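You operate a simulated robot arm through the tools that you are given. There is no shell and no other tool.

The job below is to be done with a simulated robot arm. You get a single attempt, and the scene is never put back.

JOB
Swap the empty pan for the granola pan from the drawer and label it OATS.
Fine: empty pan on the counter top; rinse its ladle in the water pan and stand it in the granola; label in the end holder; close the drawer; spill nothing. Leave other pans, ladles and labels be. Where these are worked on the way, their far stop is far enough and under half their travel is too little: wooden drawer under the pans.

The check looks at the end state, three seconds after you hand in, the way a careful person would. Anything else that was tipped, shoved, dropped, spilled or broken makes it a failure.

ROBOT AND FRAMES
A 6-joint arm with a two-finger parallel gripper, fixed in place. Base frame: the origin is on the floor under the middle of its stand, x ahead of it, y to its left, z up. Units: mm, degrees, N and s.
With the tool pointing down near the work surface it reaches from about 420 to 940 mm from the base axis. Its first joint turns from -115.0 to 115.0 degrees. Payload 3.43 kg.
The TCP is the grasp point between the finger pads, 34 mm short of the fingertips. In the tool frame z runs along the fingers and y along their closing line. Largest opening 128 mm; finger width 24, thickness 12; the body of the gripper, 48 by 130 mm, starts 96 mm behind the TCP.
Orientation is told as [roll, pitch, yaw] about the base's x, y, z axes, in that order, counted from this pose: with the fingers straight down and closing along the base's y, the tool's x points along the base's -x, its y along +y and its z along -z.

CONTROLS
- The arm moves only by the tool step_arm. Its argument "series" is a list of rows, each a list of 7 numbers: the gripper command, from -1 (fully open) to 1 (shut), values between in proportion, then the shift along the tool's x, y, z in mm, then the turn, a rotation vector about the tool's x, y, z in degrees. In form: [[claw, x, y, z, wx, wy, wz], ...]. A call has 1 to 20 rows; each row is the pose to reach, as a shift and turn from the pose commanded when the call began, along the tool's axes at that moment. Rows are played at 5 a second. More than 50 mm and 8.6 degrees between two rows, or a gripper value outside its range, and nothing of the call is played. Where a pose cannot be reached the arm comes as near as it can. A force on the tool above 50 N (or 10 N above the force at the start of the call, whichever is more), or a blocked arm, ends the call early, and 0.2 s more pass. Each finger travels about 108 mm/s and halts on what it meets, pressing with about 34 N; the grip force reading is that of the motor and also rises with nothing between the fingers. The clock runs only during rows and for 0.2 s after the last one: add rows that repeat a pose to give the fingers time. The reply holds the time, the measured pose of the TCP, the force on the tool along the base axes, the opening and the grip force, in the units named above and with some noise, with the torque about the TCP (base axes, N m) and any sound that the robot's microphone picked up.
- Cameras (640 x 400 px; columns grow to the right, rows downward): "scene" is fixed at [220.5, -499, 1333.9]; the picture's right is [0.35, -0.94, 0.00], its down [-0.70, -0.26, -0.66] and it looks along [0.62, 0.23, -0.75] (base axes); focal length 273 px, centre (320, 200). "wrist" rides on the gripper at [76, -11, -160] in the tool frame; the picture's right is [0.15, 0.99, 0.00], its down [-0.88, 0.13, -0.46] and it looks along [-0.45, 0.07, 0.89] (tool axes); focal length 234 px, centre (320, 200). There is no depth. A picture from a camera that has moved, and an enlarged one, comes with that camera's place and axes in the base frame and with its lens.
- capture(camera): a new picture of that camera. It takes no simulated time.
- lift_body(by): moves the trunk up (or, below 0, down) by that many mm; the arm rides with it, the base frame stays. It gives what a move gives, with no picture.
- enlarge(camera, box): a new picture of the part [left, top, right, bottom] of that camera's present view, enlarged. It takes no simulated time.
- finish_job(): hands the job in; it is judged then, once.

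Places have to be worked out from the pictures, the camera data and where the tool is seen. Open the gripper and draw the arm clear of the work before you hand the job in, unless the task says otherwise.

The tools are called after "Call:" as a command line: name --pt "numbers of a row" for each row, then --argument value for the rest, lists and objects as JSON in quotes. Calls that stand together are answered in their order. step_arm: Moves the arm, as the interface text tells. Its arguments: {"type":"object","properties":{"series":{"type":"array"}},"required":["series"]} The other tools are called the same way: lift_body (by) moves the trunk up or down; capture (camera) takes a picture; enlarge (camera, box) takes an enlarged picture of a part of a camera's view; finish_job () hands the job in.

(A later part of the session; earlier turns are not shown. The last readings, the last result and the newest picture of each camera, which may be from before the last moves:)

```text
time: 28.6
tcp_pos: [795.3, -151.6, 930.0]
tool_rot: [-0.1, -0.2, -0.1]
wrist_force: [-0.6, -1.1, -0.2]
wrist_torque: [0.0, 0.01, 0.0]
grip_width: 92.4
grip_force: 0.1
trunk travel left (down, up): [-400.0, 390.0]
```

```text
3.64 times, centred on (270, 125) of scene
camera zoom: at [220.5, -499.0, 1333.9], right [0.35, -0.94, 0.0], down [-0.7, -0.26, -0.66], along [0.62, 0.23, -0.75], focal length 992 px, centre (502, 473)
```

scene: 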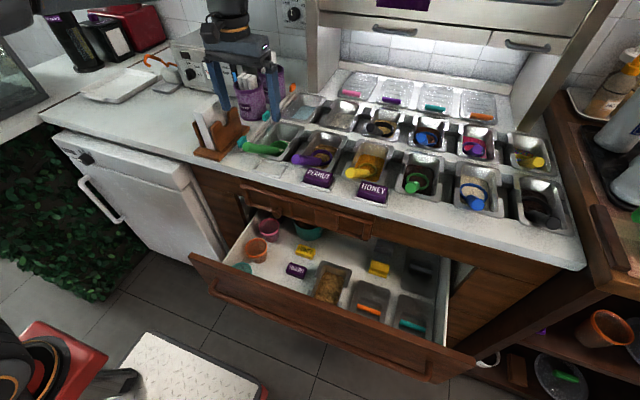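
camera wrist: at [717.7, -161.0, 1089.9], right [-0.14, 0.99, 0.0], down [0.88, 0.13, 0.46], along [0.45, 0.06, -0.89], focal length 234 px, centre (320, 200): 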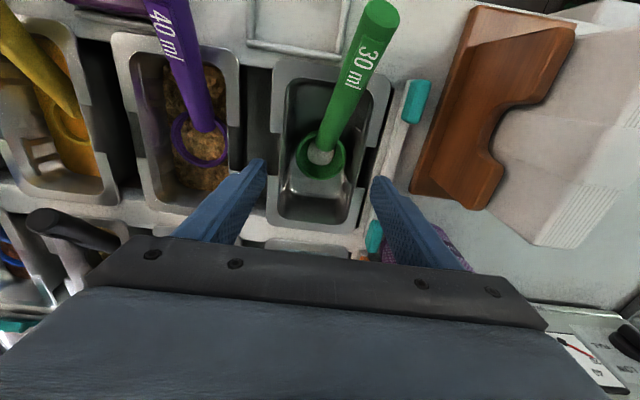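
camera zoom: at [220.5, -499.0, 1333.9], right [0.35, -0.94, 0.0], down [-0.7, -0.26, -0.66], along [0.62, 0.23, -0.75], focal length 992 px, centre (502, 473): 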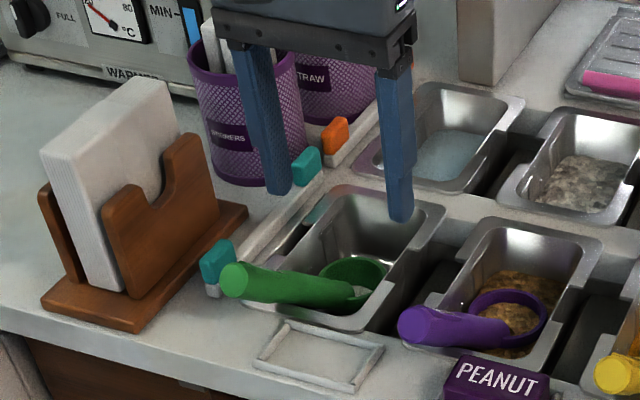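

Cut-outs centre on x≈794 and the pan centre on y≈−150, matching the TCP. I set ~95 mm opening and descend to just above the rim for a last alignment check.

Call:
step_arm --pt "-0.484 0 0.5 15 0 0 0" --pt "-0.484 0 0.5 30 0 0 0" --pt "-0.484 0 0.5 38 0 0 0" --pt "-0.484 0 0.5 38 0 0 0"

Call:
enlarge --camera "wrist" --box '[220, 80, 420, 240]'

Call:
enlarge --camera "scene" --box '[230, 90, 330, 160]'

```text
time: 29.6
tcp_pos: [793.6, -150.4, 891.5]
tool_rot: [-0.1, -0.1, 0.0]
wrist_force: [0.6, 0.1, -0.1]
wrist_torque: [0.01, -0.02, 0.01]
grip_width: 94.9
grip_force: 0.0
trunk travel left (down, up): [-400.0, 390.0]
```

```text
2.50 times, centred on (320, 160) of wrist
camera zoom: at [716.8, -160.1, 1050.5], right [-0.14, 0.99, 0.0], down [0.88, 0.13, 0.46], along [0.45, 0.06, -0.89], focal length 585 px, centre (320, 300)
```

zoom: 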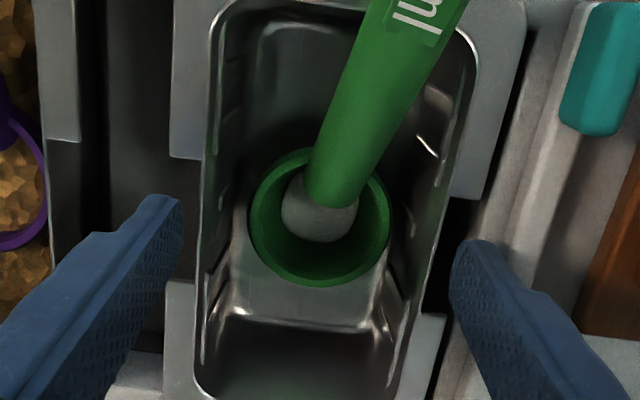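

```text
5.71 times, centred on (280, 125) of scene
camera zoom: at [220.5, -499.0, 1333.9], right [0.35, -0.94, 0.0], down [-0.7, -0.26, -0.66], along [0.62, 0.23, -0.75], focal length 1558 px, centre (549, 629)
```

zoom: 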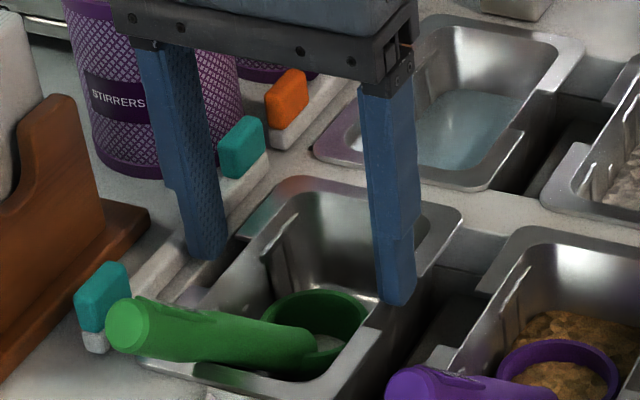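

The left gap between pan wall and counter ledge looks narrow; I zoom in hard on both finger gaps.

Call:
enlarge --camera "wrist" --box '[340, 140, 400, 178]'

Call:
enlarge --camera "wrist" --box '[255, 120, 315, 200]'

Call:
enlarge --camera "scene" --box '[250, 115, 310, 152]'

```text
10.53 times, centred on (370, 159) of wrist
camera zoom: at [716.8, -160.1, 1050.5], right [-0.14, 0.99, 0.0], down [0.88, 0.13, 0.46], along [0.45, 0.06, -0.89], focal length 2465 px, centre (-206, 632)
```

zoom: 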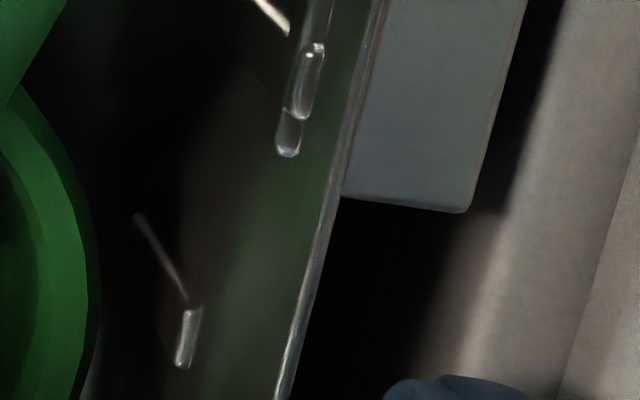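

```text
5.00 times, centred on (285, 160) of wrist
camera zoom: at [716.8, -160.1, 1050.5], right [-0.14, 0.99, 0.0], down [0.88, 0.13, 0.46], along [0.45, 0.06, -0.89], focal length 1171 px, centre (495, 400)
```

zoom: 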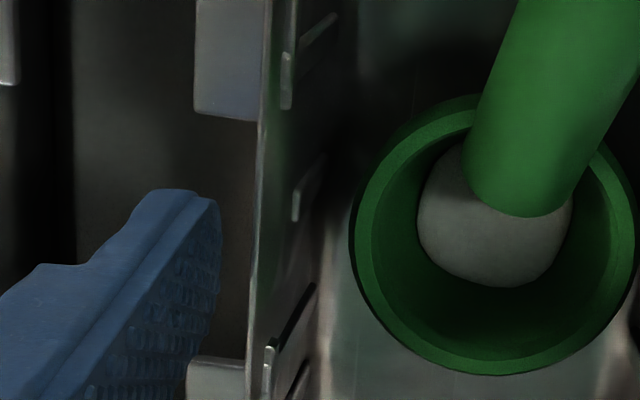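

```text
10.67 times, centred on (280, 134) of scene
camera zoom: at [220.5, -499.0, 1333.9], right [0.35, -0.94, 0.0], down [-0.7, -0.26, -0.66], along [0.62, 0.23, -0.75], focal length 2909 px, centre (747, 909)
```

zoom: 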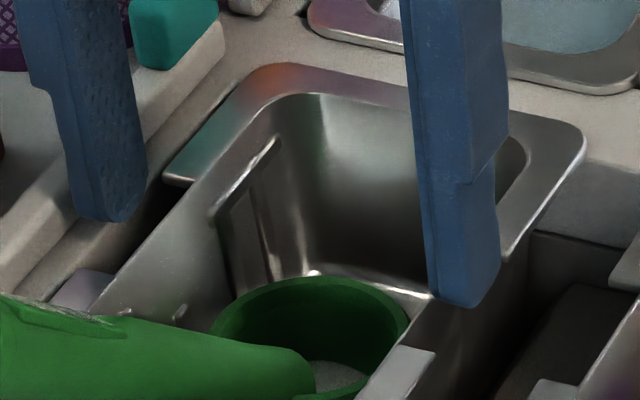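

The gap is wide enough: walls at y≈−106 and −192.5 (86 mm), hole edge at y≈−82; fingers have ~4 mm clearance each side. I descend slowly with a force check.

Call:
step_arm --pt "-0.484 0 0 8 0 0 0" --pt "-0.484 0 0 16 0 0 0" --pt "-0.484 0 0 24 0 0 0" --pt "-0.484 0 0 32 0 0 0" --pt "-0.484 0 0 40 0 0 0" --pt "-0.484 0 0 48 0 0 0" --pt "-0.484 0 0 53 0 0 0"

Call:
enlarge --camera "wrist" --box '[220, 80, 420, 240]'

Call:
enlarge --camera "scene" --box '[230, 90, 330, 160]'

```text
time: 30.3
tcp_pos: [792.6, -150.3, 884.8]
tool_rot: [-0.2, -0.9, -0.1]
wrist_force: [-16.0, 0.3, 18.5]
wrist_torque: [1.08, 0.76, 0.92]
grip_width: 94.8
grip_force: 0.1
trunk travel left (down, up): [-400.0, 390.0]
stopped in row 3: the force on the tool passed its limit at 59 N (the readings are from after the stop); the commanded pose is now the measured one
```

```text
2.50 times, centred on (320, 160) of wrist
camera zoom: at [714.9, -160.3, 1043.0], right [-0.14, 0.99, -0.01], down [0.87, 0.13, 0.47], along [0.46, 0.06, -0.88], focal length 585 px, centre (320, 300)
```

zoom: 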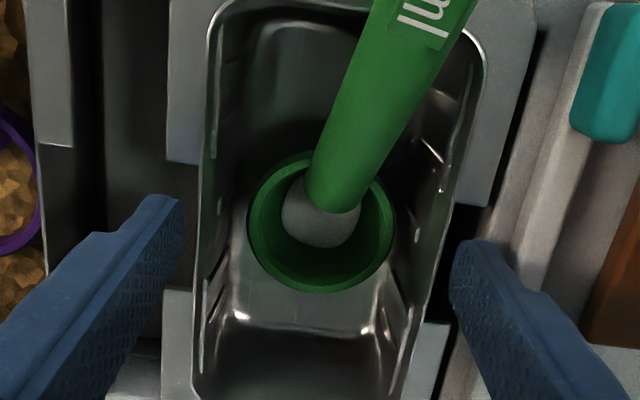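

```text
5.71 times, centred on (280, 125) of scene
camera zoom: at [220.5, -499.0, 1333.9], right [0.35, -0.94, 0.0], down [-0.7, -0.26, -0.66], along [0.62, 0.23, -0.75], focal length 1558 px, centre (549, 629)
```

zoom: 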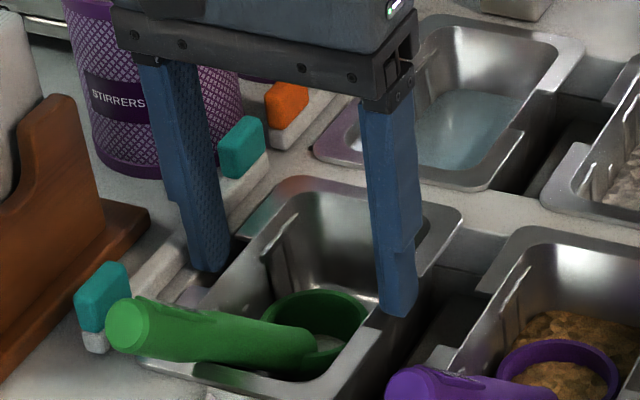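

Contact came early: the left fingertip touched the counter ledge (z≈850) — the gap there is too narrow for the finger. I lift off, restore the tilt, and instead pinch the pan's right wall shallowly so I can slide it ~9 mm right and open the left gap.

Call:
step_arm --pt "-0.484 0 0 -10 0 0.4 0" --pt "-0.484 0 0 -20 0 0.8 0" --pt "0.3 0 -20 -20 0 0.8 0" --pt "0.78 -1.5 -41 -20 0 0.8 0" --pt "0.78 -1.5 -41 -20 0 0.8 0"

Call:
enlarge --camera "wrist" --box '[220, 80, 420, 240]'

Call:
enlarge --camera "scene" --box '[230, 90, 330, 160]'

```text
time: 31.5
tcp_pos: [798.3, -192.9, 901.5]
tool_rot: [-0.2, 0.0, 0.0]
wrist_force: [0.2, 1.0, -0.4]
wrist_torque: [0.01, -0.01, 0.02]
grip_width: 14.4
grip_force: 0.1
trunk travel left (down, up): [-400.0, 390.0]
```

```text
2.50 times, centred on (320, 160) of wrist
camera zoom: at [721.2, -202.7, 1061.3], right [-0.14, 0.99, 0.0], down [0.88, 0.13, 0.46], along [0.45, 0.06, -0.89], focal length 585 px, centre (320, 300)
```

zoom: 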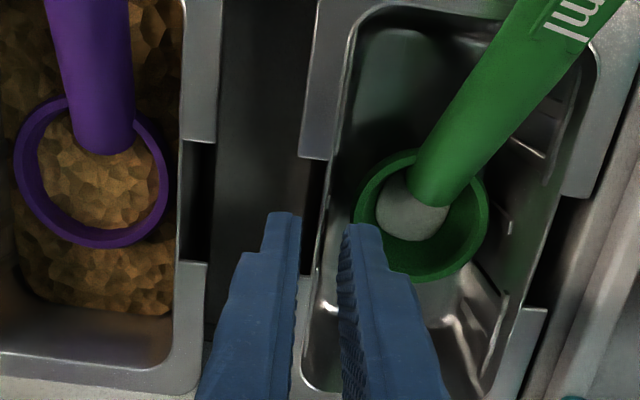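

```text
5.71 times, centred on (280, 125) of scene
camera zoom: at [220.5, -499.0, 1333.9], right [0.35, -0.94, 0.0], down [-0.7, -0.26, -0.66], along [0.62, 0.23, -0.75], focal length 1558 px, centre (549, 629)
```

zoom: 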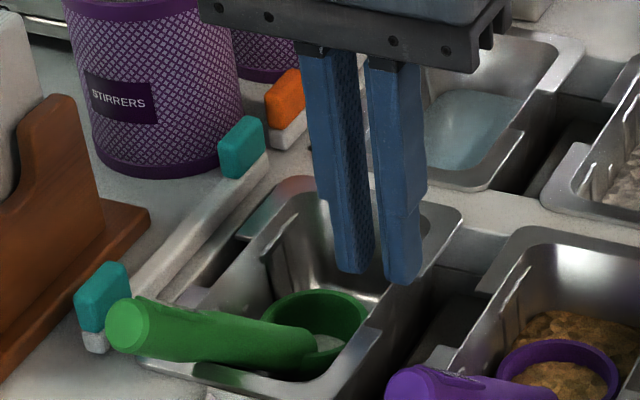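

The pan's right wall lies between the fingers. I descend to about 15 mm of overlap and close gently on the wall.

Call:
step_arm --pt "0.78 2 0 8 0 0 0" --pt "0.78 2 0 16 0 0 0" --pt "0.78 2 0 24 0 0 0" --pt "0.78 2 0 32 0 0 0" --pt "0.78 2 0 32 0 0 0"

Call:
enlarge --camera "scene" --box '[230, 90, 330, 160]'

Call:
enlarge --camera "wrist" --box '[220, 80, 420, 240]'

```text
time: 32.7
tcp_pos: [796.0, -190.9, 868.4]
tool_rot: [-0.3, 0.1, -0.1]
wrist_force: [-0.5, -0.5, 0.4]
wrist_torque: [0.02, 0.0, 0.03]
grip_width: 14.1
grip_force: 0.1
trunk travel left (down, up): [-400.0, 390.0]
```

```text
5.71 times, centred on (280, 125) of scene
camera zoom: at [220.5, -499.0, 1333.9], right [0.35, -0.94, 0.0], down [-0.7, -0.26, -0.66], along [0.62, 0.23, -0.75], focal length 1558 px, centre (549, 629)
```

zoom: 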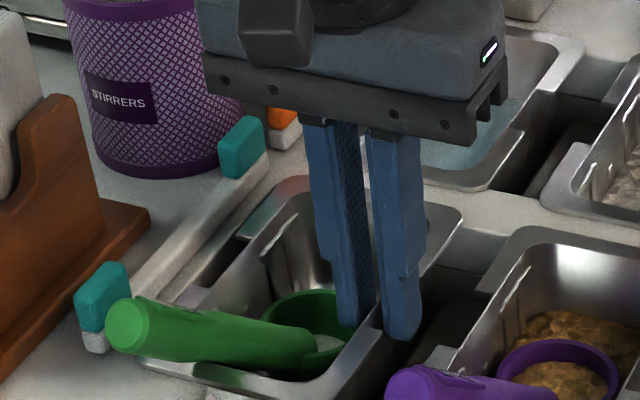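

```text
2.50 times, centred on (320, 160) of wrist
camera zoom: at [718.7, -201.4, 1028.6], right [-0.14, 0.99, 0.0], down [0.88, 0.13, 0.46], along [0.45, 0.06, -0.89], focal length 585 px, centre (320, 300)
```

zoom: 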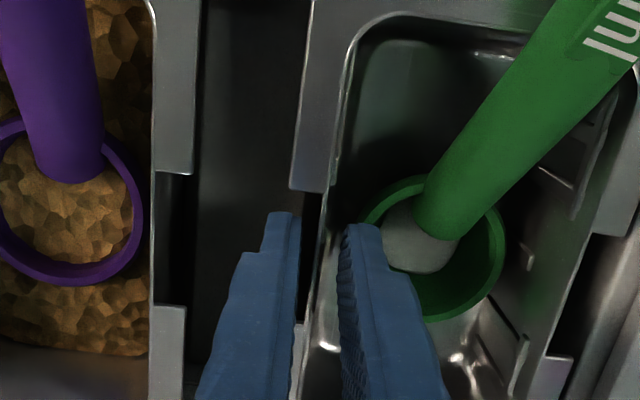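

Fingers straddle the wall without contact. I close and then drag the pan 9 mm to the right (−y).

Call:
step_arm --pt "1 0 0 0 0 0 0" --pt "1 0 0 0 0 0 0" --pt "1 0 -2 0 0 0 0" --pt "1 0 -4 0 0 0 0" --pt "1 0 -6 0 0 0 0" --pt "1 0 -8 0 0 0 0" --pt "1 0 -10 0 0 0 0" --pt "1 0 -10 0 0 0 0"

Call:
enlarge --camera "scene" --box '[230, 90, 330, 160]'

Call:
enlarge --camera "wrist" --box '[220, 80, 420, 240]'

```text
time: 34.5
tcp_pos: [794.5, -200.3, 872.3]
tool_rot: [-0.2, 0.0, -0.2]
wrist_force: [2.8, 25.4, 10.5]
wrist_torque: [1.3, 0.24, 0.38]
grip_width: 6.1
grip_force: 33.3
trunk travel left (down, up): [-400.0, 390.0]
```

```text
5.71 times, centred on (280, 125) of scene
camera zoom: at [220.5, -499.0, 1333.9], right [0.35, -0.94, 0.0], down [-0.7, -0.26, -0.66], along [0.62, 0.23, -0.75], focal length 1558 px, centre (549, 629)
```

zoom: 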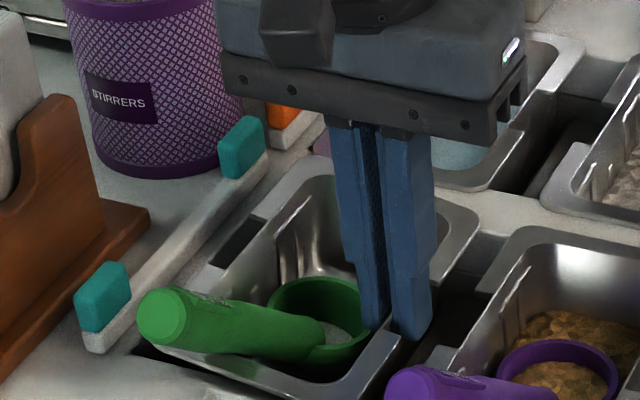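

```text
2.50 times, centred on (320, 160) of wrist
camera zoom: at [717.9, -211.2, 1030.9], right [-0.14, 0.99, 0.0], down [0.88, 0.13, 0.46], along [0.45, 0.06, -0.89], focal length 585 px, centre (320, 300)
```

zoom: 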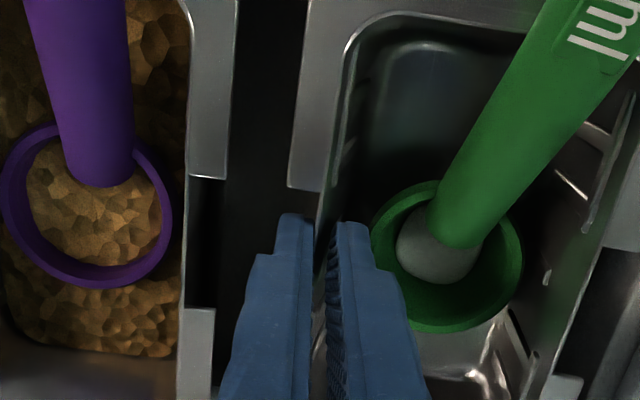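

The pan moved right; there is some residual side force, so I release and look at how it sits.

Call:
step_arm --pt "0.78 0 0 0 0 0 0" --pt "0.78 0 0 0 0 0 0" --pt "0.78 0 0 -15 0 0 0" --pt "0.78 0 0 -40 0 0 0"

Call:
enlarge --camera "scene" --box '[230, 90, 330, 160]'

Call:
enlarge --camera "wrist" --box '[220, 80, 420, 240]'

```text
time: 35.5
tcp_pos: [794.9, -202.6, 909.5]
tool_rot: [-0.2, -0.1, -0.2]
wrist_force: [-0.1, -0.3, -0.6]
wrist_torque: [-0.03, 0.0, 0.03]
grip_width: 14.1
grip_force: 0.1
trunk travel left (down, up): [-400.0, 390.0]
```

```text
5.71 times, centred on (280, 125) of scene
camera zoom: at [220.5, -499.0, 1333.9], right [0.35, -0.94, 0.0], down [-0.7, -0.26, -0.66], along [0.62, 0.23, -0.75], focal length 1558 px, centre (549, 629)
```

zoom: 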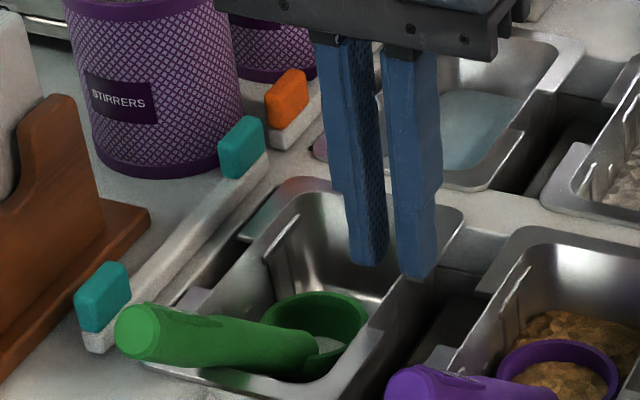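

```text
2.50 times, centred on (320, 160) of wrist
camera zoom: at [718.7, -212.3, 1069.6], right [-0.14, 0.99, 0.0], down [0.88, 0.13, 0.46], along [0.45, 0.06, -0.89], focal length 585 px, centre (320, 300)
```

zoom: 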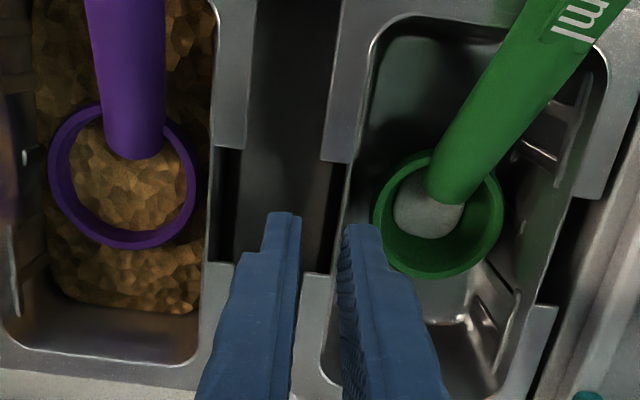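

On release the pan settled back into its locating well. I examine the left gap more carefully without the finger in the way.

Call:
enlarge --camera "wrist" --box '[380, 120, 460, 220]'

Call:
enlarge --camera "scene" --box '[245, 110, 295, 150]'

Call:
enlarge --camera "wrist" --box '[270, 60, 350, 180]'

```text
4.00 times, centred on (420, 170) of wrist
camera zoom: at [718.7, -212.3, 1069.6], right [-0.14, 0.99, 0.0], down [0.88, 0.13, 0.46], along [0.45, 0.06, -0.89], focal length 937 px, centre (-80, 320)
```

zoom: 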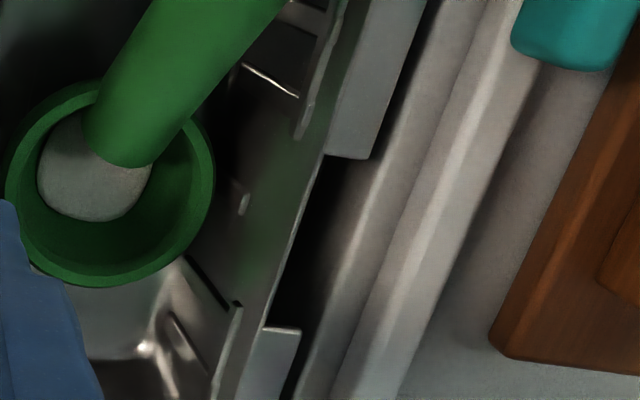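

```text
10.00 times, centred on (270, 130) of scene
camera zoom: at [220.5, -499.0, 1333.9], right [0.35, -0.94, 0.0], down [-0.7, -0.26, -0.66], along [0.62, 0.23, -0.75], focal length 2727 px, centre (820, 900)
```

zoom: 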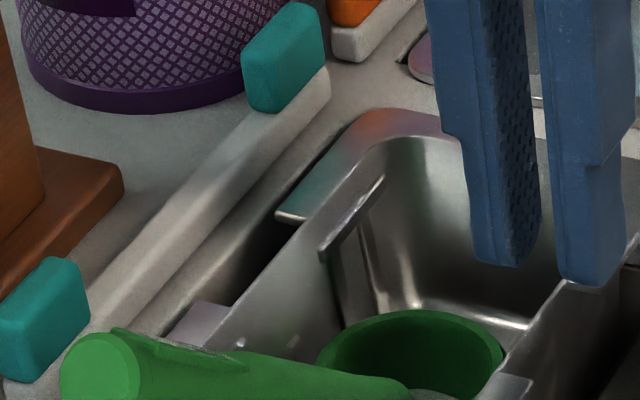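

```text
3.33 times, centred on (310, 120) of wrist
camera zoom: at [718.7, -212.3, 1069.6], right [-0.14, 0.99, 0.0], down [0.88, 0.13, 0.46], along [0.45, 0.06, -0.89], focal length 781 px, centre (353, 467)
```

zoom: 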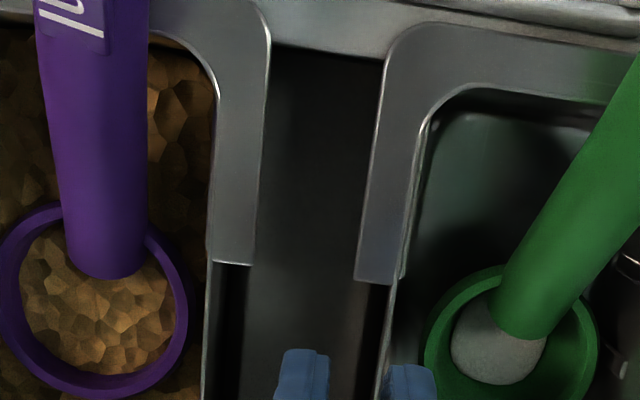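

The left-gap geometry is ambiguous from oblique views, so I raise the arm and place the camera vertically above that gap for an unambiguous top-down look.

Call:
step_arm --pt "0.78 0 0 -45 0 0 0" --pt "0.78 0 0 -90 0 0 0" --pt "0.78 0 0 -131 0 0 0" --pt "0.78 -35 40 -131 0 0 0" --pt "0.78 -55 85 -131 0 0 0" --pt "0.78 -71 118 -131 0 0 0" --pt "0.78 -71 118 -131 0 0 0"

Call:
capture --camera "wrist"

Call:
enlarge --camera "wrist" --box '[260, 40, 380, 120]'

Call:
enlarge --camera "wrist" --box '[300, 60, 350, 100]'

```text
refused: row 4 steps farther than a row can; nothing moved
```

```text
taken
camera wrist: at [718.7, -212.3, 1069.6], right [-0.14, 0.99, 0.0], down [0.88, 0.13, 0.46], along [0.45, 0.06, -0.89], focal length 234 px, centre (320, 200)
```

wrist: 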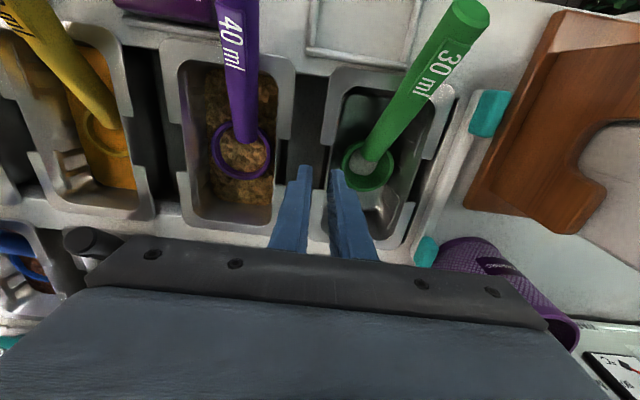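

```text
5.00 times, centred on (320, 80) of wrist
camera zoom: at [718.7, -212.3, 1069.6], right [-0.14, 0.99, 0.0], down [0.88, 0.13, 0.46], along [0.45, 0.06, -0.89], focal length 1171 px, centre (320, 800)
```

zoom: 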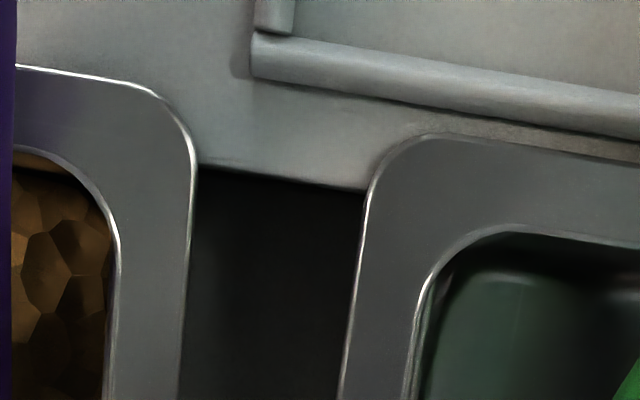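

```text
10.00 times, centred on (325, 80) of wrist
camera zoom: at [718.7, -212.3, 1069.6], right [-0.14, 0.99, 0.0], down [0.88, 0.13, 0.46], along [0.45, 0.06, -0.89], focal length 2342 px, centre (270, 1400)
```

zoom: 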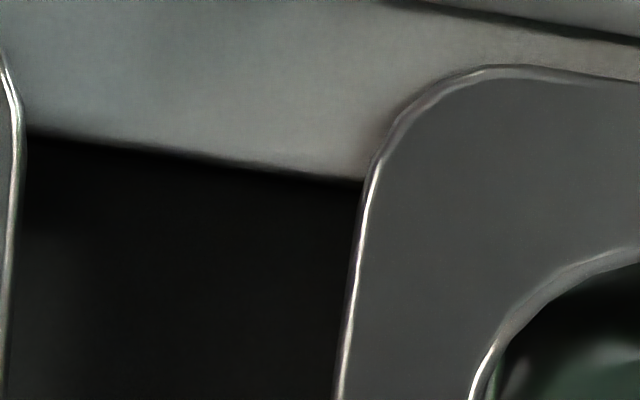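

A row was again slightly too long; I resend with shorter steps.

Call:
step_arm --pt "0.78 0 0 -45 0 0 0" --pt "0.78 0 0 -90 0 0 0" --pt "0.78 0 0 -131 0 0 0" --pt "0.78 -25 35 -131 0 0 0" --pt "0.78 -45 75 -131 0 0 0" --pt "0.78 -71 115 -131 0 0 0" --pt "0.78 -71 118 -131 0 0 0"

Call:
capture --camera "wrist"

Call:
enlarge --camera "wrist" --box '[260, 40, 380, 120]'

Call:
enlarge --camera "wrist" --box '[300, 60, 350, 100]'

```text
time: 37.1
tcp_pos: [847.4, -80.3, 1029.3]
tool_rot: [-0.2, -0.1, -0.1]
wrist_force: [-0.7, 0.1, -0.7]
wrist_torque: [0.01, 0.02, 0.01]
grip_width: 14.3
grip_force: 0.0
out of reach, approached as far as the arm can: row 6, 7
trunk travel left (down, up): [-400.0, 390.0]
```

```text
taken
camera wrist: at [771.2, -89.7, 1189.6], right [-0.14, 0.99, 0.0], down [0.88, 0.13, 0.46], along [0.45, 0.06, -0.89], focal length 234 px, centre (320, 200)
```

wrist: 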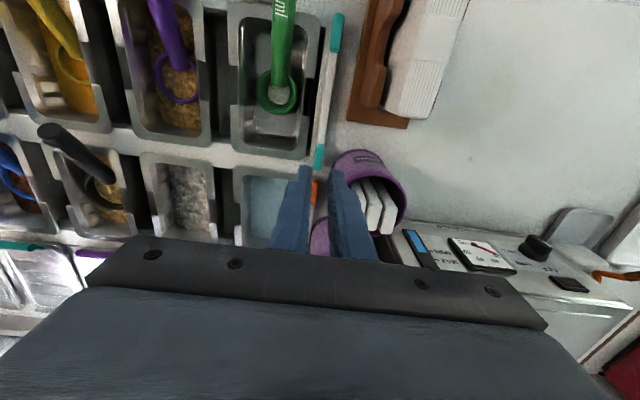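

```text
5.00 times, centred on (320, 80) of wrist
camera zoom: at [771.2, -89.7, 1189.6], right [-0.14, 0.99, 0.0], down [0.88, 0.13, 0.46], along [0.45, 0.06, -0.89], focal length 1171 px, centre (320, 800)
```

zoom: 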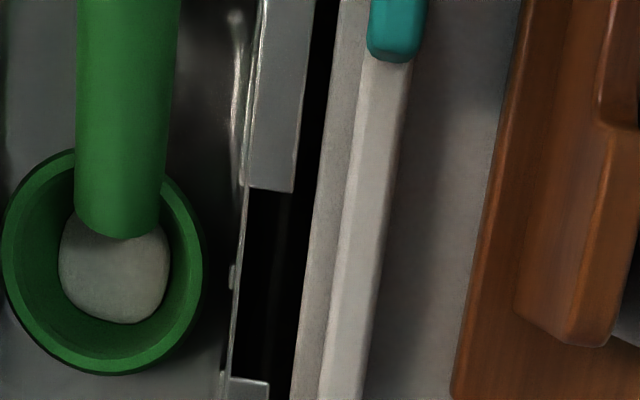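

```text
10.00 times, centred on (325, 80) of wrist
camera zoom: at [771.2, -89.7, 1189.6], right [-0.14, 0.99, 0.0], down [0.88, 0.13, 0.46], along [0.45, 0.06, -0.89], focal length 2342 px, centre (270, 1400)
```

zoom: 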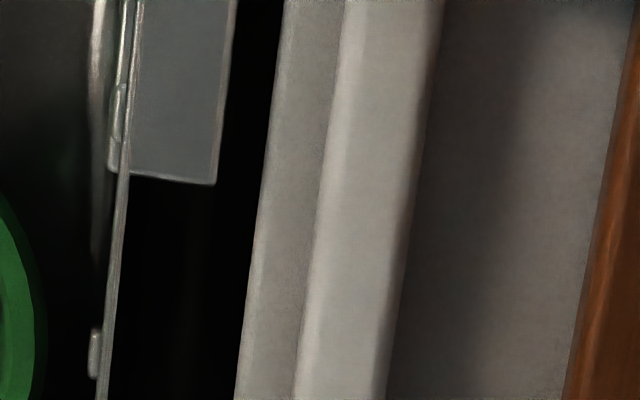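

Top-down view shows the gap is really ~18 mm (finger 12 mm): ledge edge at y≈−92, wall at y≈−109. My opening was just too wide. I measure both walls in one view to centre precisely.

Call:
enlarge --camera "wrist" --box '[220, 55, 330, 125]'

Call:
enlarge --camera "wrist" --box '[220, 75, 260, 105]'

Call:
enlarge --camera "wrist" --box '[300, 75, 340, 105]'

```text
5.71 times, centred on (275, 90) of wrist
camera zoom: at [771.2, -89.7, 1189.6], right [-0.14, 0.99, 0.0], down [0.88, 0.13, 0.46], along [0.45, 0.06, -0.89], focal length 1338 px, centre (577, 829)
```

zoom: 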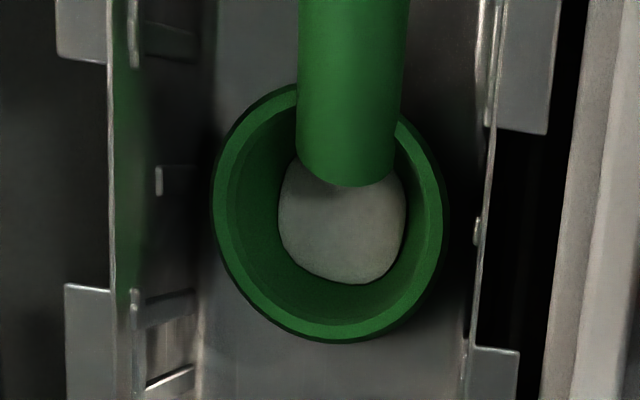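

```text
13.33 times, centred on (240, 90) of wrist
camera zoom: at [771.2, -89.7, 1189.6], right [-0.14, 0.99, 0.0], down [0.88, 0.13, 0.46], along [0.45, 0.06, -0.89], focal length 3122 px, centre (1387, 1667)
```

zoom: 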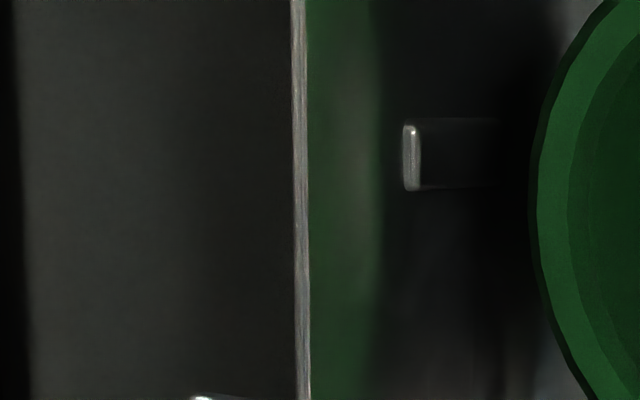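

```text
13.33 times, centred on (320, 90) of wrist
camera zoom: at [771.2, -89.7, 1189.6], right [-0.14, 0.99, 0.0], down [0.88, 0.13, 0.46], along [0.45, 0.06, -0.89], focal length 3122 px, centre (320, 1667)
```

zoom: 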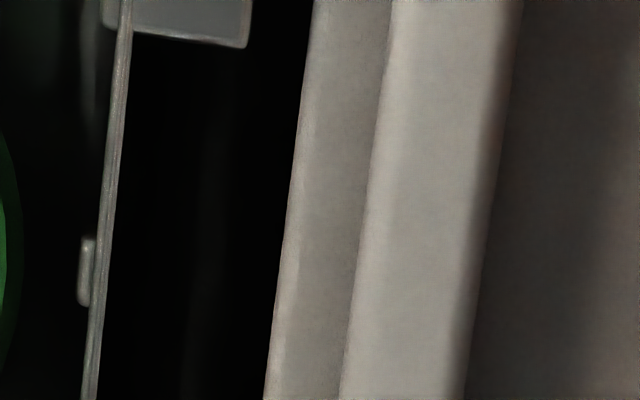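

In tool coordinates the pan centre is at x +53, y −73 from the current TCP. I return above it at that offset with a 92.8 mm opening, and verify.

Call:
step_arm --pt "0 25 -35 0 0 0 0" --pt "-0.45 53 -73 0 0 0 0" --pt "-0.45 53 -73 40 0 0 0" --pt "-0.45 53 -73 80 0 0 0" --pt "-0.45 53 -73 105 0 0 0" --pt "-0.45 53 -73 105 0 0 0"

Call:
enlarge --camera "wrist" --box '[220, 80, 420, 240]'

```text
time: 38.5
tcp_pos: [792.4, -153.8, 925.9]
tool_rot: [-0.3, 0.0, -0.2]
wrist_force: [1.0, -0.7, -0.4]
wrist_torque: [-0.02, 0.01, -0.01]
grip_width: 92.8
grip_force: 0.0
trunk travel left (down, up): [-400.0, 390.0]
```

```text
2.50 times, centred on (320, 160) of wrist
camera zoom: at [716.4, -163.5, 1086.3], right [-0.14, 0.99, 0.0], down [0.88, 0.13, 0.46], along [0.45, 0.06, -0.89], focal length 585 px, centre (320, 300)
```

zoom: 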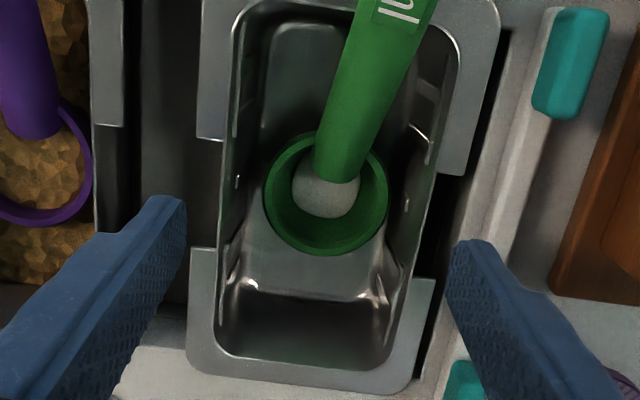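

I zoom into both walls for a final tool-frame alignment.

Call:
enlarge --camera "wrist" --box '[340, 115, 380, 155]'

Call:
enlarge --camera "wrist" --box '[262, 115, 302, 155]'

```text
10.00 times, centred on (360, 135) of wrist
camera zoom: at [716.4, -163.5, 1086.3], right [-0.14, 0.99, 0.0], down [0.88, 0.13, 0.46], along [0.45, 0.06, -0.89], focal length 2342 px, centre (-80, 850)
```

zoom: 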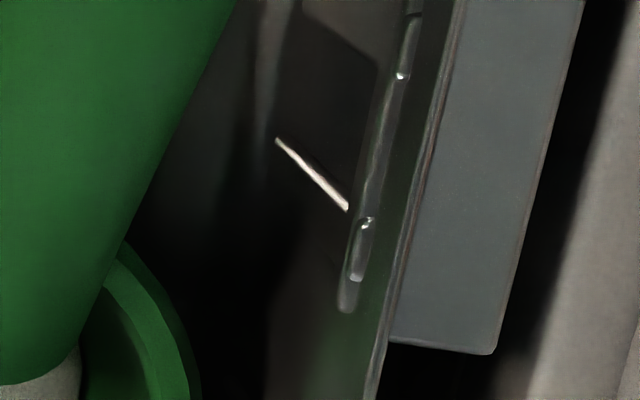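

```text
10.00 times, centred on (282, 135) of wrist
camera zoom: at [716.4, -163.5, 1086.3], right [-0.14, 0.99, 0.0], down [0.88, 0.13, 0.46], along [0.45, 0.06, -0.89], focal length 2342 px, centre (700, 850)
```

zoom: 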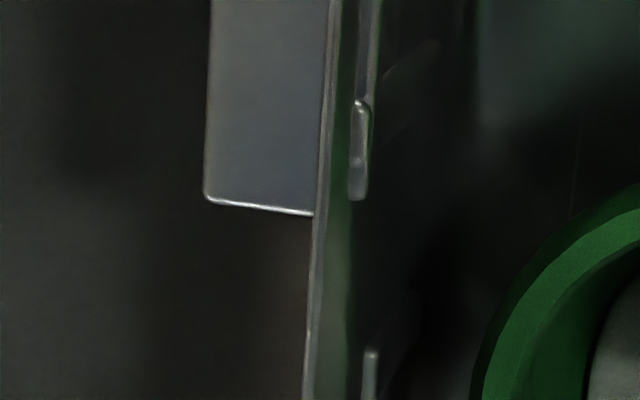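

I calibrate against the visible fingertips, which are at known tool coordinates.

Call:
enlarge --camera "wrist" --box '[355, 155, 405, 205]'

Call:
enlarge --camera "wrist" --box '[235, 140, 285, 190]'

```text
8.00 times, centred on (380, 180) of wrist
camera zoom: at [716.4, -163.5, 1086.3], right [-0.14, 0.99, 0.0], down [0.88, 0.13, 0.46], along [0.45, 0.06, -0.89], focal length 1873 px, centre (-160, 360)
```

zoom: 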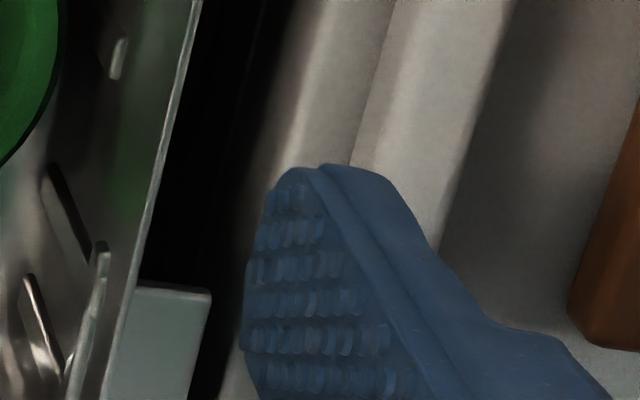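

```text
8.00 times, centred on (260, 165) of wrist
camera zoom: at [716.4, -163.5, 1086.3], right [-0.14, 0.99, 0.0], down [0.88, 0.13, 0.46], along [0.45, 0.06, -0.89], focal length 1873 px, centre (800, 480)
```

zoom: 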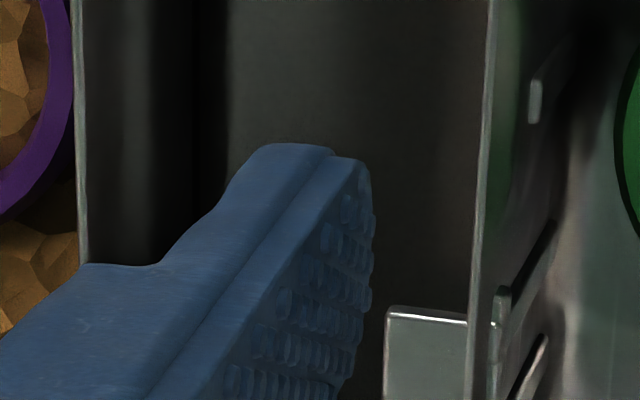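

Calibration agrees within ~1 mm. I correct by +1.5 mm in y and 2.4 mm in x, then descend slowly.

Call:
step_arm --pt "-0.45 -2.4 1.5 15 0 0 0" --pt "-0.45 -2.4 1.5 30 0 0 0" --pt "-0.45 -2.4 1.5 36 0 0 0" --pt "-0.45 -2.4 1.5 42 0 0 0" --pt "-0.45 -2.4 1.5 48 0 0 0" --pt "-0.45 -2.4 1.5 54 0 0 0" --pt "-0.45 -2.4 1.5 60 0 0 0"

Call:
enlarge --camera "wrist" --box '[220, 80, 420, 240]'

Call:
enlarge --camera "scene" --box '[230, 90, 330, 160]'

```text
time: 40.1
tcp_pos: [796.9, -152.5, 866.8]
tool_rot: [-0.2, 0.0, -0.1]
wrist_force: [0.3, 0.2, -0.5]
wrist_torque: [0.01, 0.01, -0.03]
grip_width: 92.6
grip_force: 0.1
trunk travel left (down, up): [-400.0, 390.0]
```

```text
2.50 times, centred on (320, 160) of wrist
camera zoom: at [720.8, -162.5, 1027.1], right [-0.14, 0.99, 0.0], down [0.88, 0.13, 0.46], along [0.45, 0.06, -0.89], focal length 585 px, centre (320, 300)
```

zoom: 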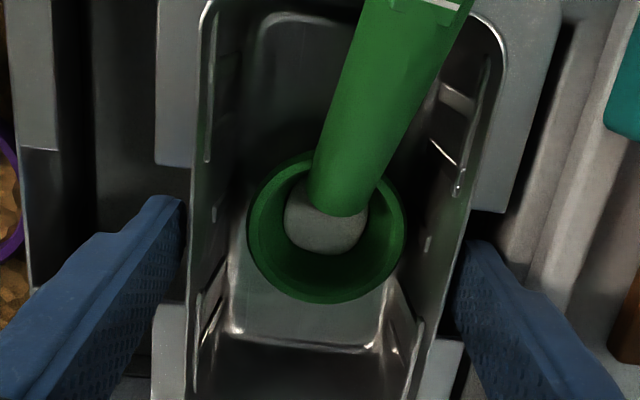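

```text
5.71 times, centred on (280, 125) of scene
camera zoom: at [220.5, -499.0, 1333.9], right [0.35, -0.94, 0.0], down [-0.7, -0.26, -0.66], along [0.62, 0.23, -0.75], focal length 1558 px, centre (549, 629)
```

zoom: 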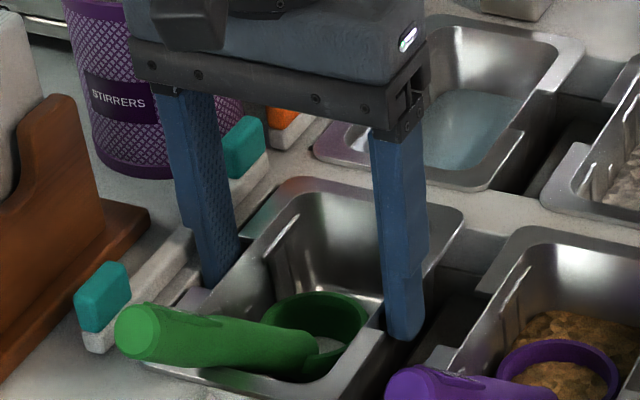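

The fingertips are past the ledge on both sides with no force. I continue down to about z=838.

Call:
step_arm --pt "-0.45 0 0 7 0 0 0" --pt "-0.45 0 0 14 0 0 0" --pt "-0.45 0 0 21 0 0 0" --pt "-0.45 0 0 28 0 0 0" --pt "-0.45 0 0 28 0 0 0"

```text
time: 41.3
tcp_pos: [797.8, -151.8, 839.9]
tool_rot: [-0.2, -0.2, -0.2]
wrist_force: [0.2, -1.1, 16.4]
wrist_torque: [0.95, 0.3, -0.04]
grip_width: 92.7
grip_force: 0.1
trunk travel left (down, up): [-400.0, 390.0]
```

A light contact on the left (the finger's thicker shoulder on the ledge, probably), so I back up 3 mm and close on the pan walls here.

Call:
step_arm --pt "-0.45 0 0 -4 0 0 0" --pt "-0.3 0 0 -4 0 0 0" --pt "0 0 0 -4 0 0 0" --pt "0.5 0 0 -4 0 0 0" --pt "1 0 0 -4 0 0 0" --pt "1 0 0 -4 0 0 0"

Call:
enlarge --camera "wrist" --box '[220, 80, 420, 240]'

```text
time: 42.7
tcp_pos: [796.8, -152.6, 842.1]
tool_rot: [-0.1, 0.0, -0.1]
wrist_force: [0.7, -0.7, 0.0]
wrist_torque: [0.01, 0.01, -0.01]
grip_width: 85.1
grip_force: 34.7
trunk travel left (down, up): [-400.0, 390.0]
```

```text
2.50 times, centred on (320, 160) of wrist
camera zoom: at [720.9, -161.1, 1002.1], right [-0.14, 0.99, 0.0], down [0.88, 0.13, 0.46], along [0.45, 0.06, -0.89], focal length 585 px, centre (320, 300)
```

zoom: 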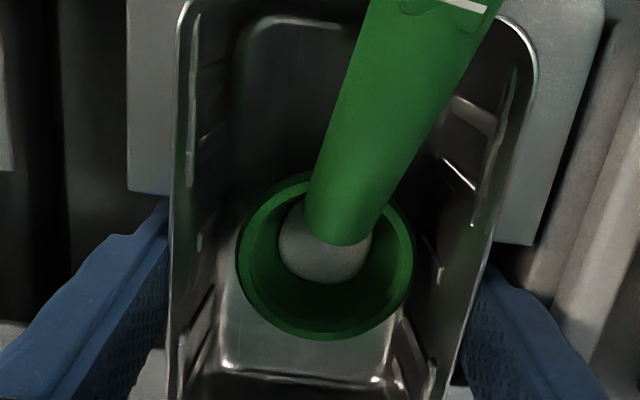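

Pan gripped at 85 mm width with balanced forces. I lift slowly with the ladle inside.

Call:
step_arm --pt "1 0 0 -4 0 0 0" --pt "1 0 0 -8 0 0 0" --pt "1 0 0 -14 0 0 0" --pt "1 0 0 -20 0 0 0" --pt "1 0 0 -28 0 0 0" --pt "1 0 0 -36 0 0 0" --pt "1 0 0 -46 0 0 0" --pt "1 0 0 -56 0 0 0" --pt "1 0 0 -66 0 0 0"

Call:
enlarge --camera "scene" --box '[200, 60, 360, 170]'

Call:
enlarge --camera "wrist" --box '[220, 80, 420, 240]'

```text
time: 44.7
tcp_pos: [795.9, -154.2, 908.5]
tool_rot: [-0.3, 0.1, 0.0]
wrist_force: [0.7, 0.9, -2.5]
wrist_torque: [0.0, 0.0, -0.05]
grip_width: 85.3
grip_force: 34.7
trunk travel left (down, up): [-400.0, 390.0]
```

```text
3.64 times, centred on (280, 115) of scene
camera zoom: at [220.5, -499.0, 1333.9], right [0.35, -0.94, 0.0], down [-0.7, -0.26, -0.66], along [0.62, 0.23, -0.75], focal length 992 px, centre (466, 509)
```

zoom: 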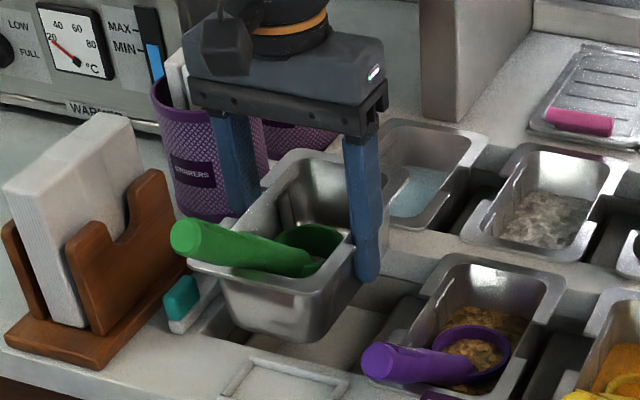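

```text
2.50 times, centred on (320, 160) of wrist
camera zoom: at [720.0, -164.1, 1068.2], right [-0.14, 0.99, 0.0], down [0.88, 0.13, 0.46], along [0.45, 0.06, -0.89], focal length 585 px, centre (320, 300)
```

zoom: 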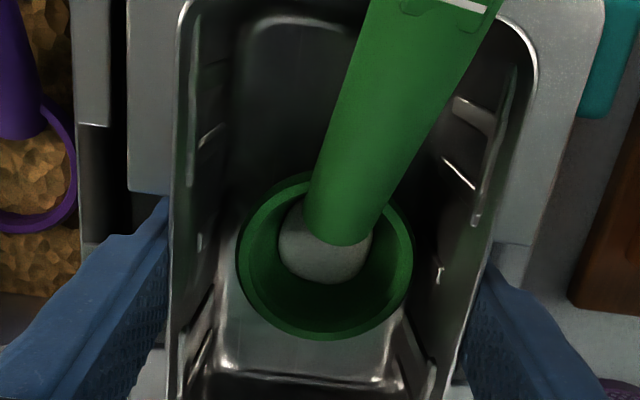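

The pan is out cleanly with the ladle resting inside. I raise the trunk by 150 mm to clear the napkin holder and canister.

Call:
lift_body --by 150

Call:
capture --camera "scene"

Call:
capture --camera "wrist"

```text
time: 46.4
tcp_pos: [797.8, -151.5, 1057.7]
tool_rot: [-0.1, 0.1, -0.1]
wrist_force: [-0.5, 0.3, -2.2]
wrist_torque: [0.0, -0.02, 0.03]
grip_width: 85.3
grip_force: 33.8
trunk travel left (down, up): [-550.0, 240.0]
```

```text
taken
```

scene: 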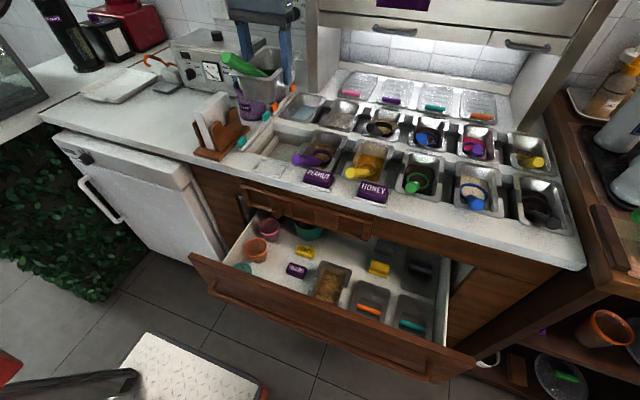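

```text
taken
camera wrist: at [721.1, -162.4, 1217.5], right [-0.14, 0.99, 0.0], down [0.88, 0.13, 0.45], along [0.45, 0.06, -0.89], focal length 234 px, centre (320, 200)
```

wrist: 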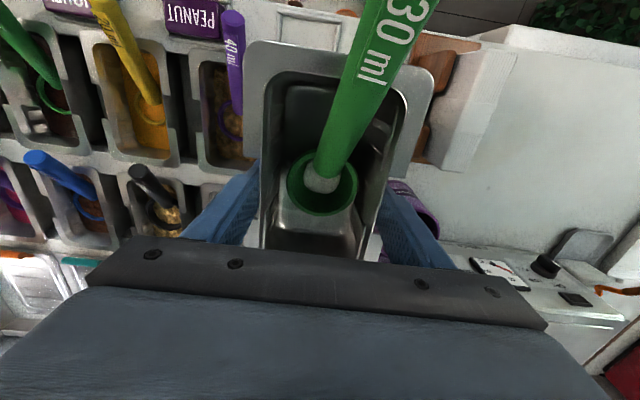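

I carry the pan left, over the napkin holder, in gentle steps to the free counter area around (750, 180).

Call:
step_arm --pt "1 2 5 0 0 0 0" --pt "1 4 15 0 0 0 0" --pt "1 7 30 0 0 0 0" --pt "1 10 50 0 0 0 0" --pt "1 13 70 0 0 0 0" --pt "1 16 92 0 0 0 0" --pt "1 19 114 0 0 0 0" --pt "1 22 136 0 0 0 0" --pt "1 25 158 0 0 0 0" --pt "1 28 180 0 0 0 0" --pt "1 31 202 0 0 0 0" --pt "1 34 224 0 0 0 0" --pt "1 37 246 0 0 0 0" --pt "1 40 268 0 0 0 0" --pt "1 43 290 0 0 0 0" --pt "1 45 308 0 0 0 0" --pt "1 46 320 0 0 0 0" --pt "1 47 328 0 0 0 0" --pt "1 47 332 0 0 0 0"

Call:
capture --camera "wrist"

Call:
capture --camera "scene"

```text
time: 50.4
tcp_pos: [750.5, 179.4, 1056.1]
tool_rot: [-0.2, 0.0, -0.1]
wrist_force: [-0.3, 0.4, -2.8]
wrist_torque: [0.02, -0.06, 0.02]
grip_width: 84.9
grip_force: 33.7
trunk travel left (down, up): [-550.0, 240.0]
```

```text
taken
camera wrist: at [673.9, 169.9, 1216.1], right [-0.14, 0.99, 0.0], down [0.88, 0.13, 0.46], along [0.45, 0.06, -0.89], focal length 234 px, centre (320, 200)
```

wrist: 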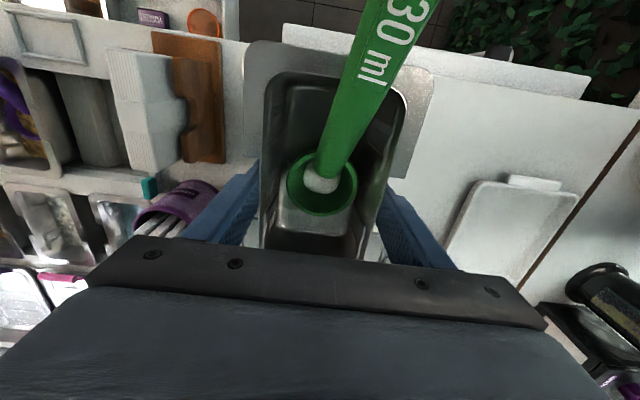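

```text
taken
```

scene: 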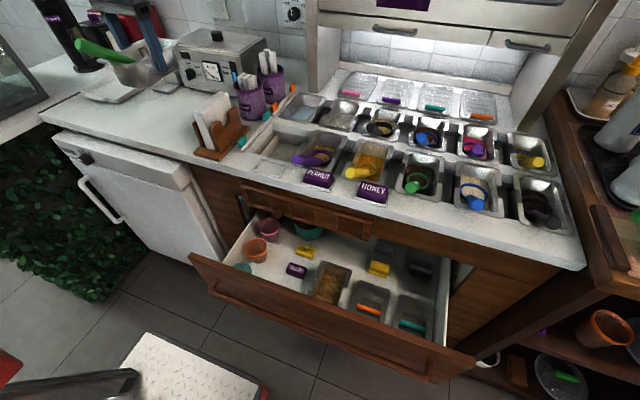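

The pan hangs level over clear counter. I shift 15 mm further from the edge and lower the trunk by 120 mm.

Call:
step_arm --pt "1 -5 0 0 0 0 0" --pt "1 -10 0 0 0 0 0" --pt "1 -15 0 0 0 0 0"

Call:
lift_body --by -120

Call:
enlarge --camera "scene" --box '[60, 40, 240, 170]'

```text
time: 51.2
tcp_pos: [765.6, 178.6, 1057.2]
tool_rot: [-0.1, -0.1, -0.1]
wrist_force: [1.0, 0.7, -2.2]
wrist_torque: [-0.01, -0.02, -0.02]
grip_width: 84.9
grip_force: 34.3
trunk travel left (down, up): [-550.0, 240.0]
```

```text
time: 52.7
tcp_pos: [765.6, 180.1, 936.9]
tool_rot: [-0.2, -0.1, -0.1]
wrist_force: [0.3, 0.0, -1.7]
wrist_torque: [-0.01, 0.0, -0.01]
grip_width: 85.2
grip_force: 34.3
trunk travel left (down, up): [-430.0, 360.0]
```

```text
3.08 times, centred on (150, 105) of scene
camera zoom: at [220.5, -499.0, 1333.9], right [0.35, -0.94, 0.0], down [-0.7, -0.26, -0.66], along [0.62, 0.23, -0.75], focal length 839 px, centre (843, 492)
```

zoom: 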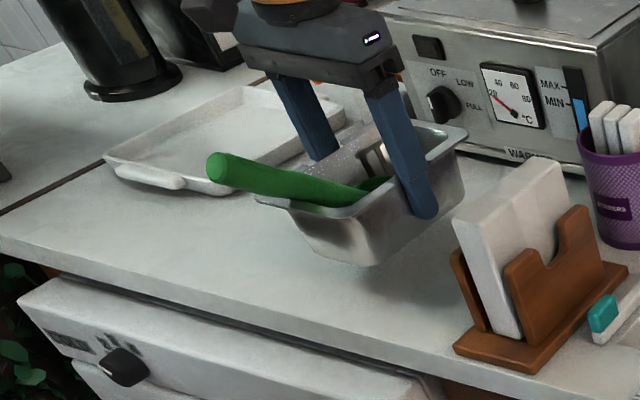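

Clear space under the pan. I lower it in small steps until it touches.

Call:
step_arm --pt "1 0 0 4 0 0 0" --pt "1 0 0 8 0 0 0" --pt "1 0 0 11 0 0 0" --pt "1 0 0 14 0 0 0" --pt "1 0 0 17 0 0 0" --pt "1 0 0 20 0 0 0"

Call:
enlarge --camera "scene" --box '[110, 60, 210, 130]'

```text
time: 54.1
tcp_pos: [766.4, 180.9, 915.3]
tool_rot: [-0.3, 0.0, 0.0]
wrist_force: [-0.3, -0.6, -2.7]
wrist_torque: [0.05, -0.04, 0.02]
grip_width: 85.0
grip_force: 34.2
trunk travel left (down, up): [-430.0, 360.0]
```

```text
5.71 times, centred on (160, 95) of scene
camera zoom: at [220.5, -499.0, 1333.9], right [0.35, -0.94, 0.0], down [-0.7, -0.26, -0.66], along [0.62, 0.23, -0.75], focal length 1558 px, centre (1234, 800)
```

zoom: 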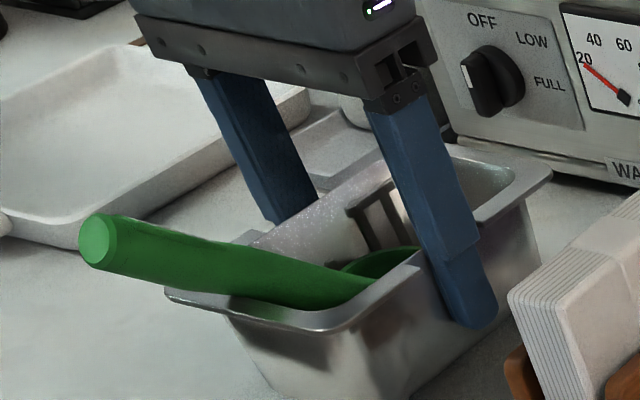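

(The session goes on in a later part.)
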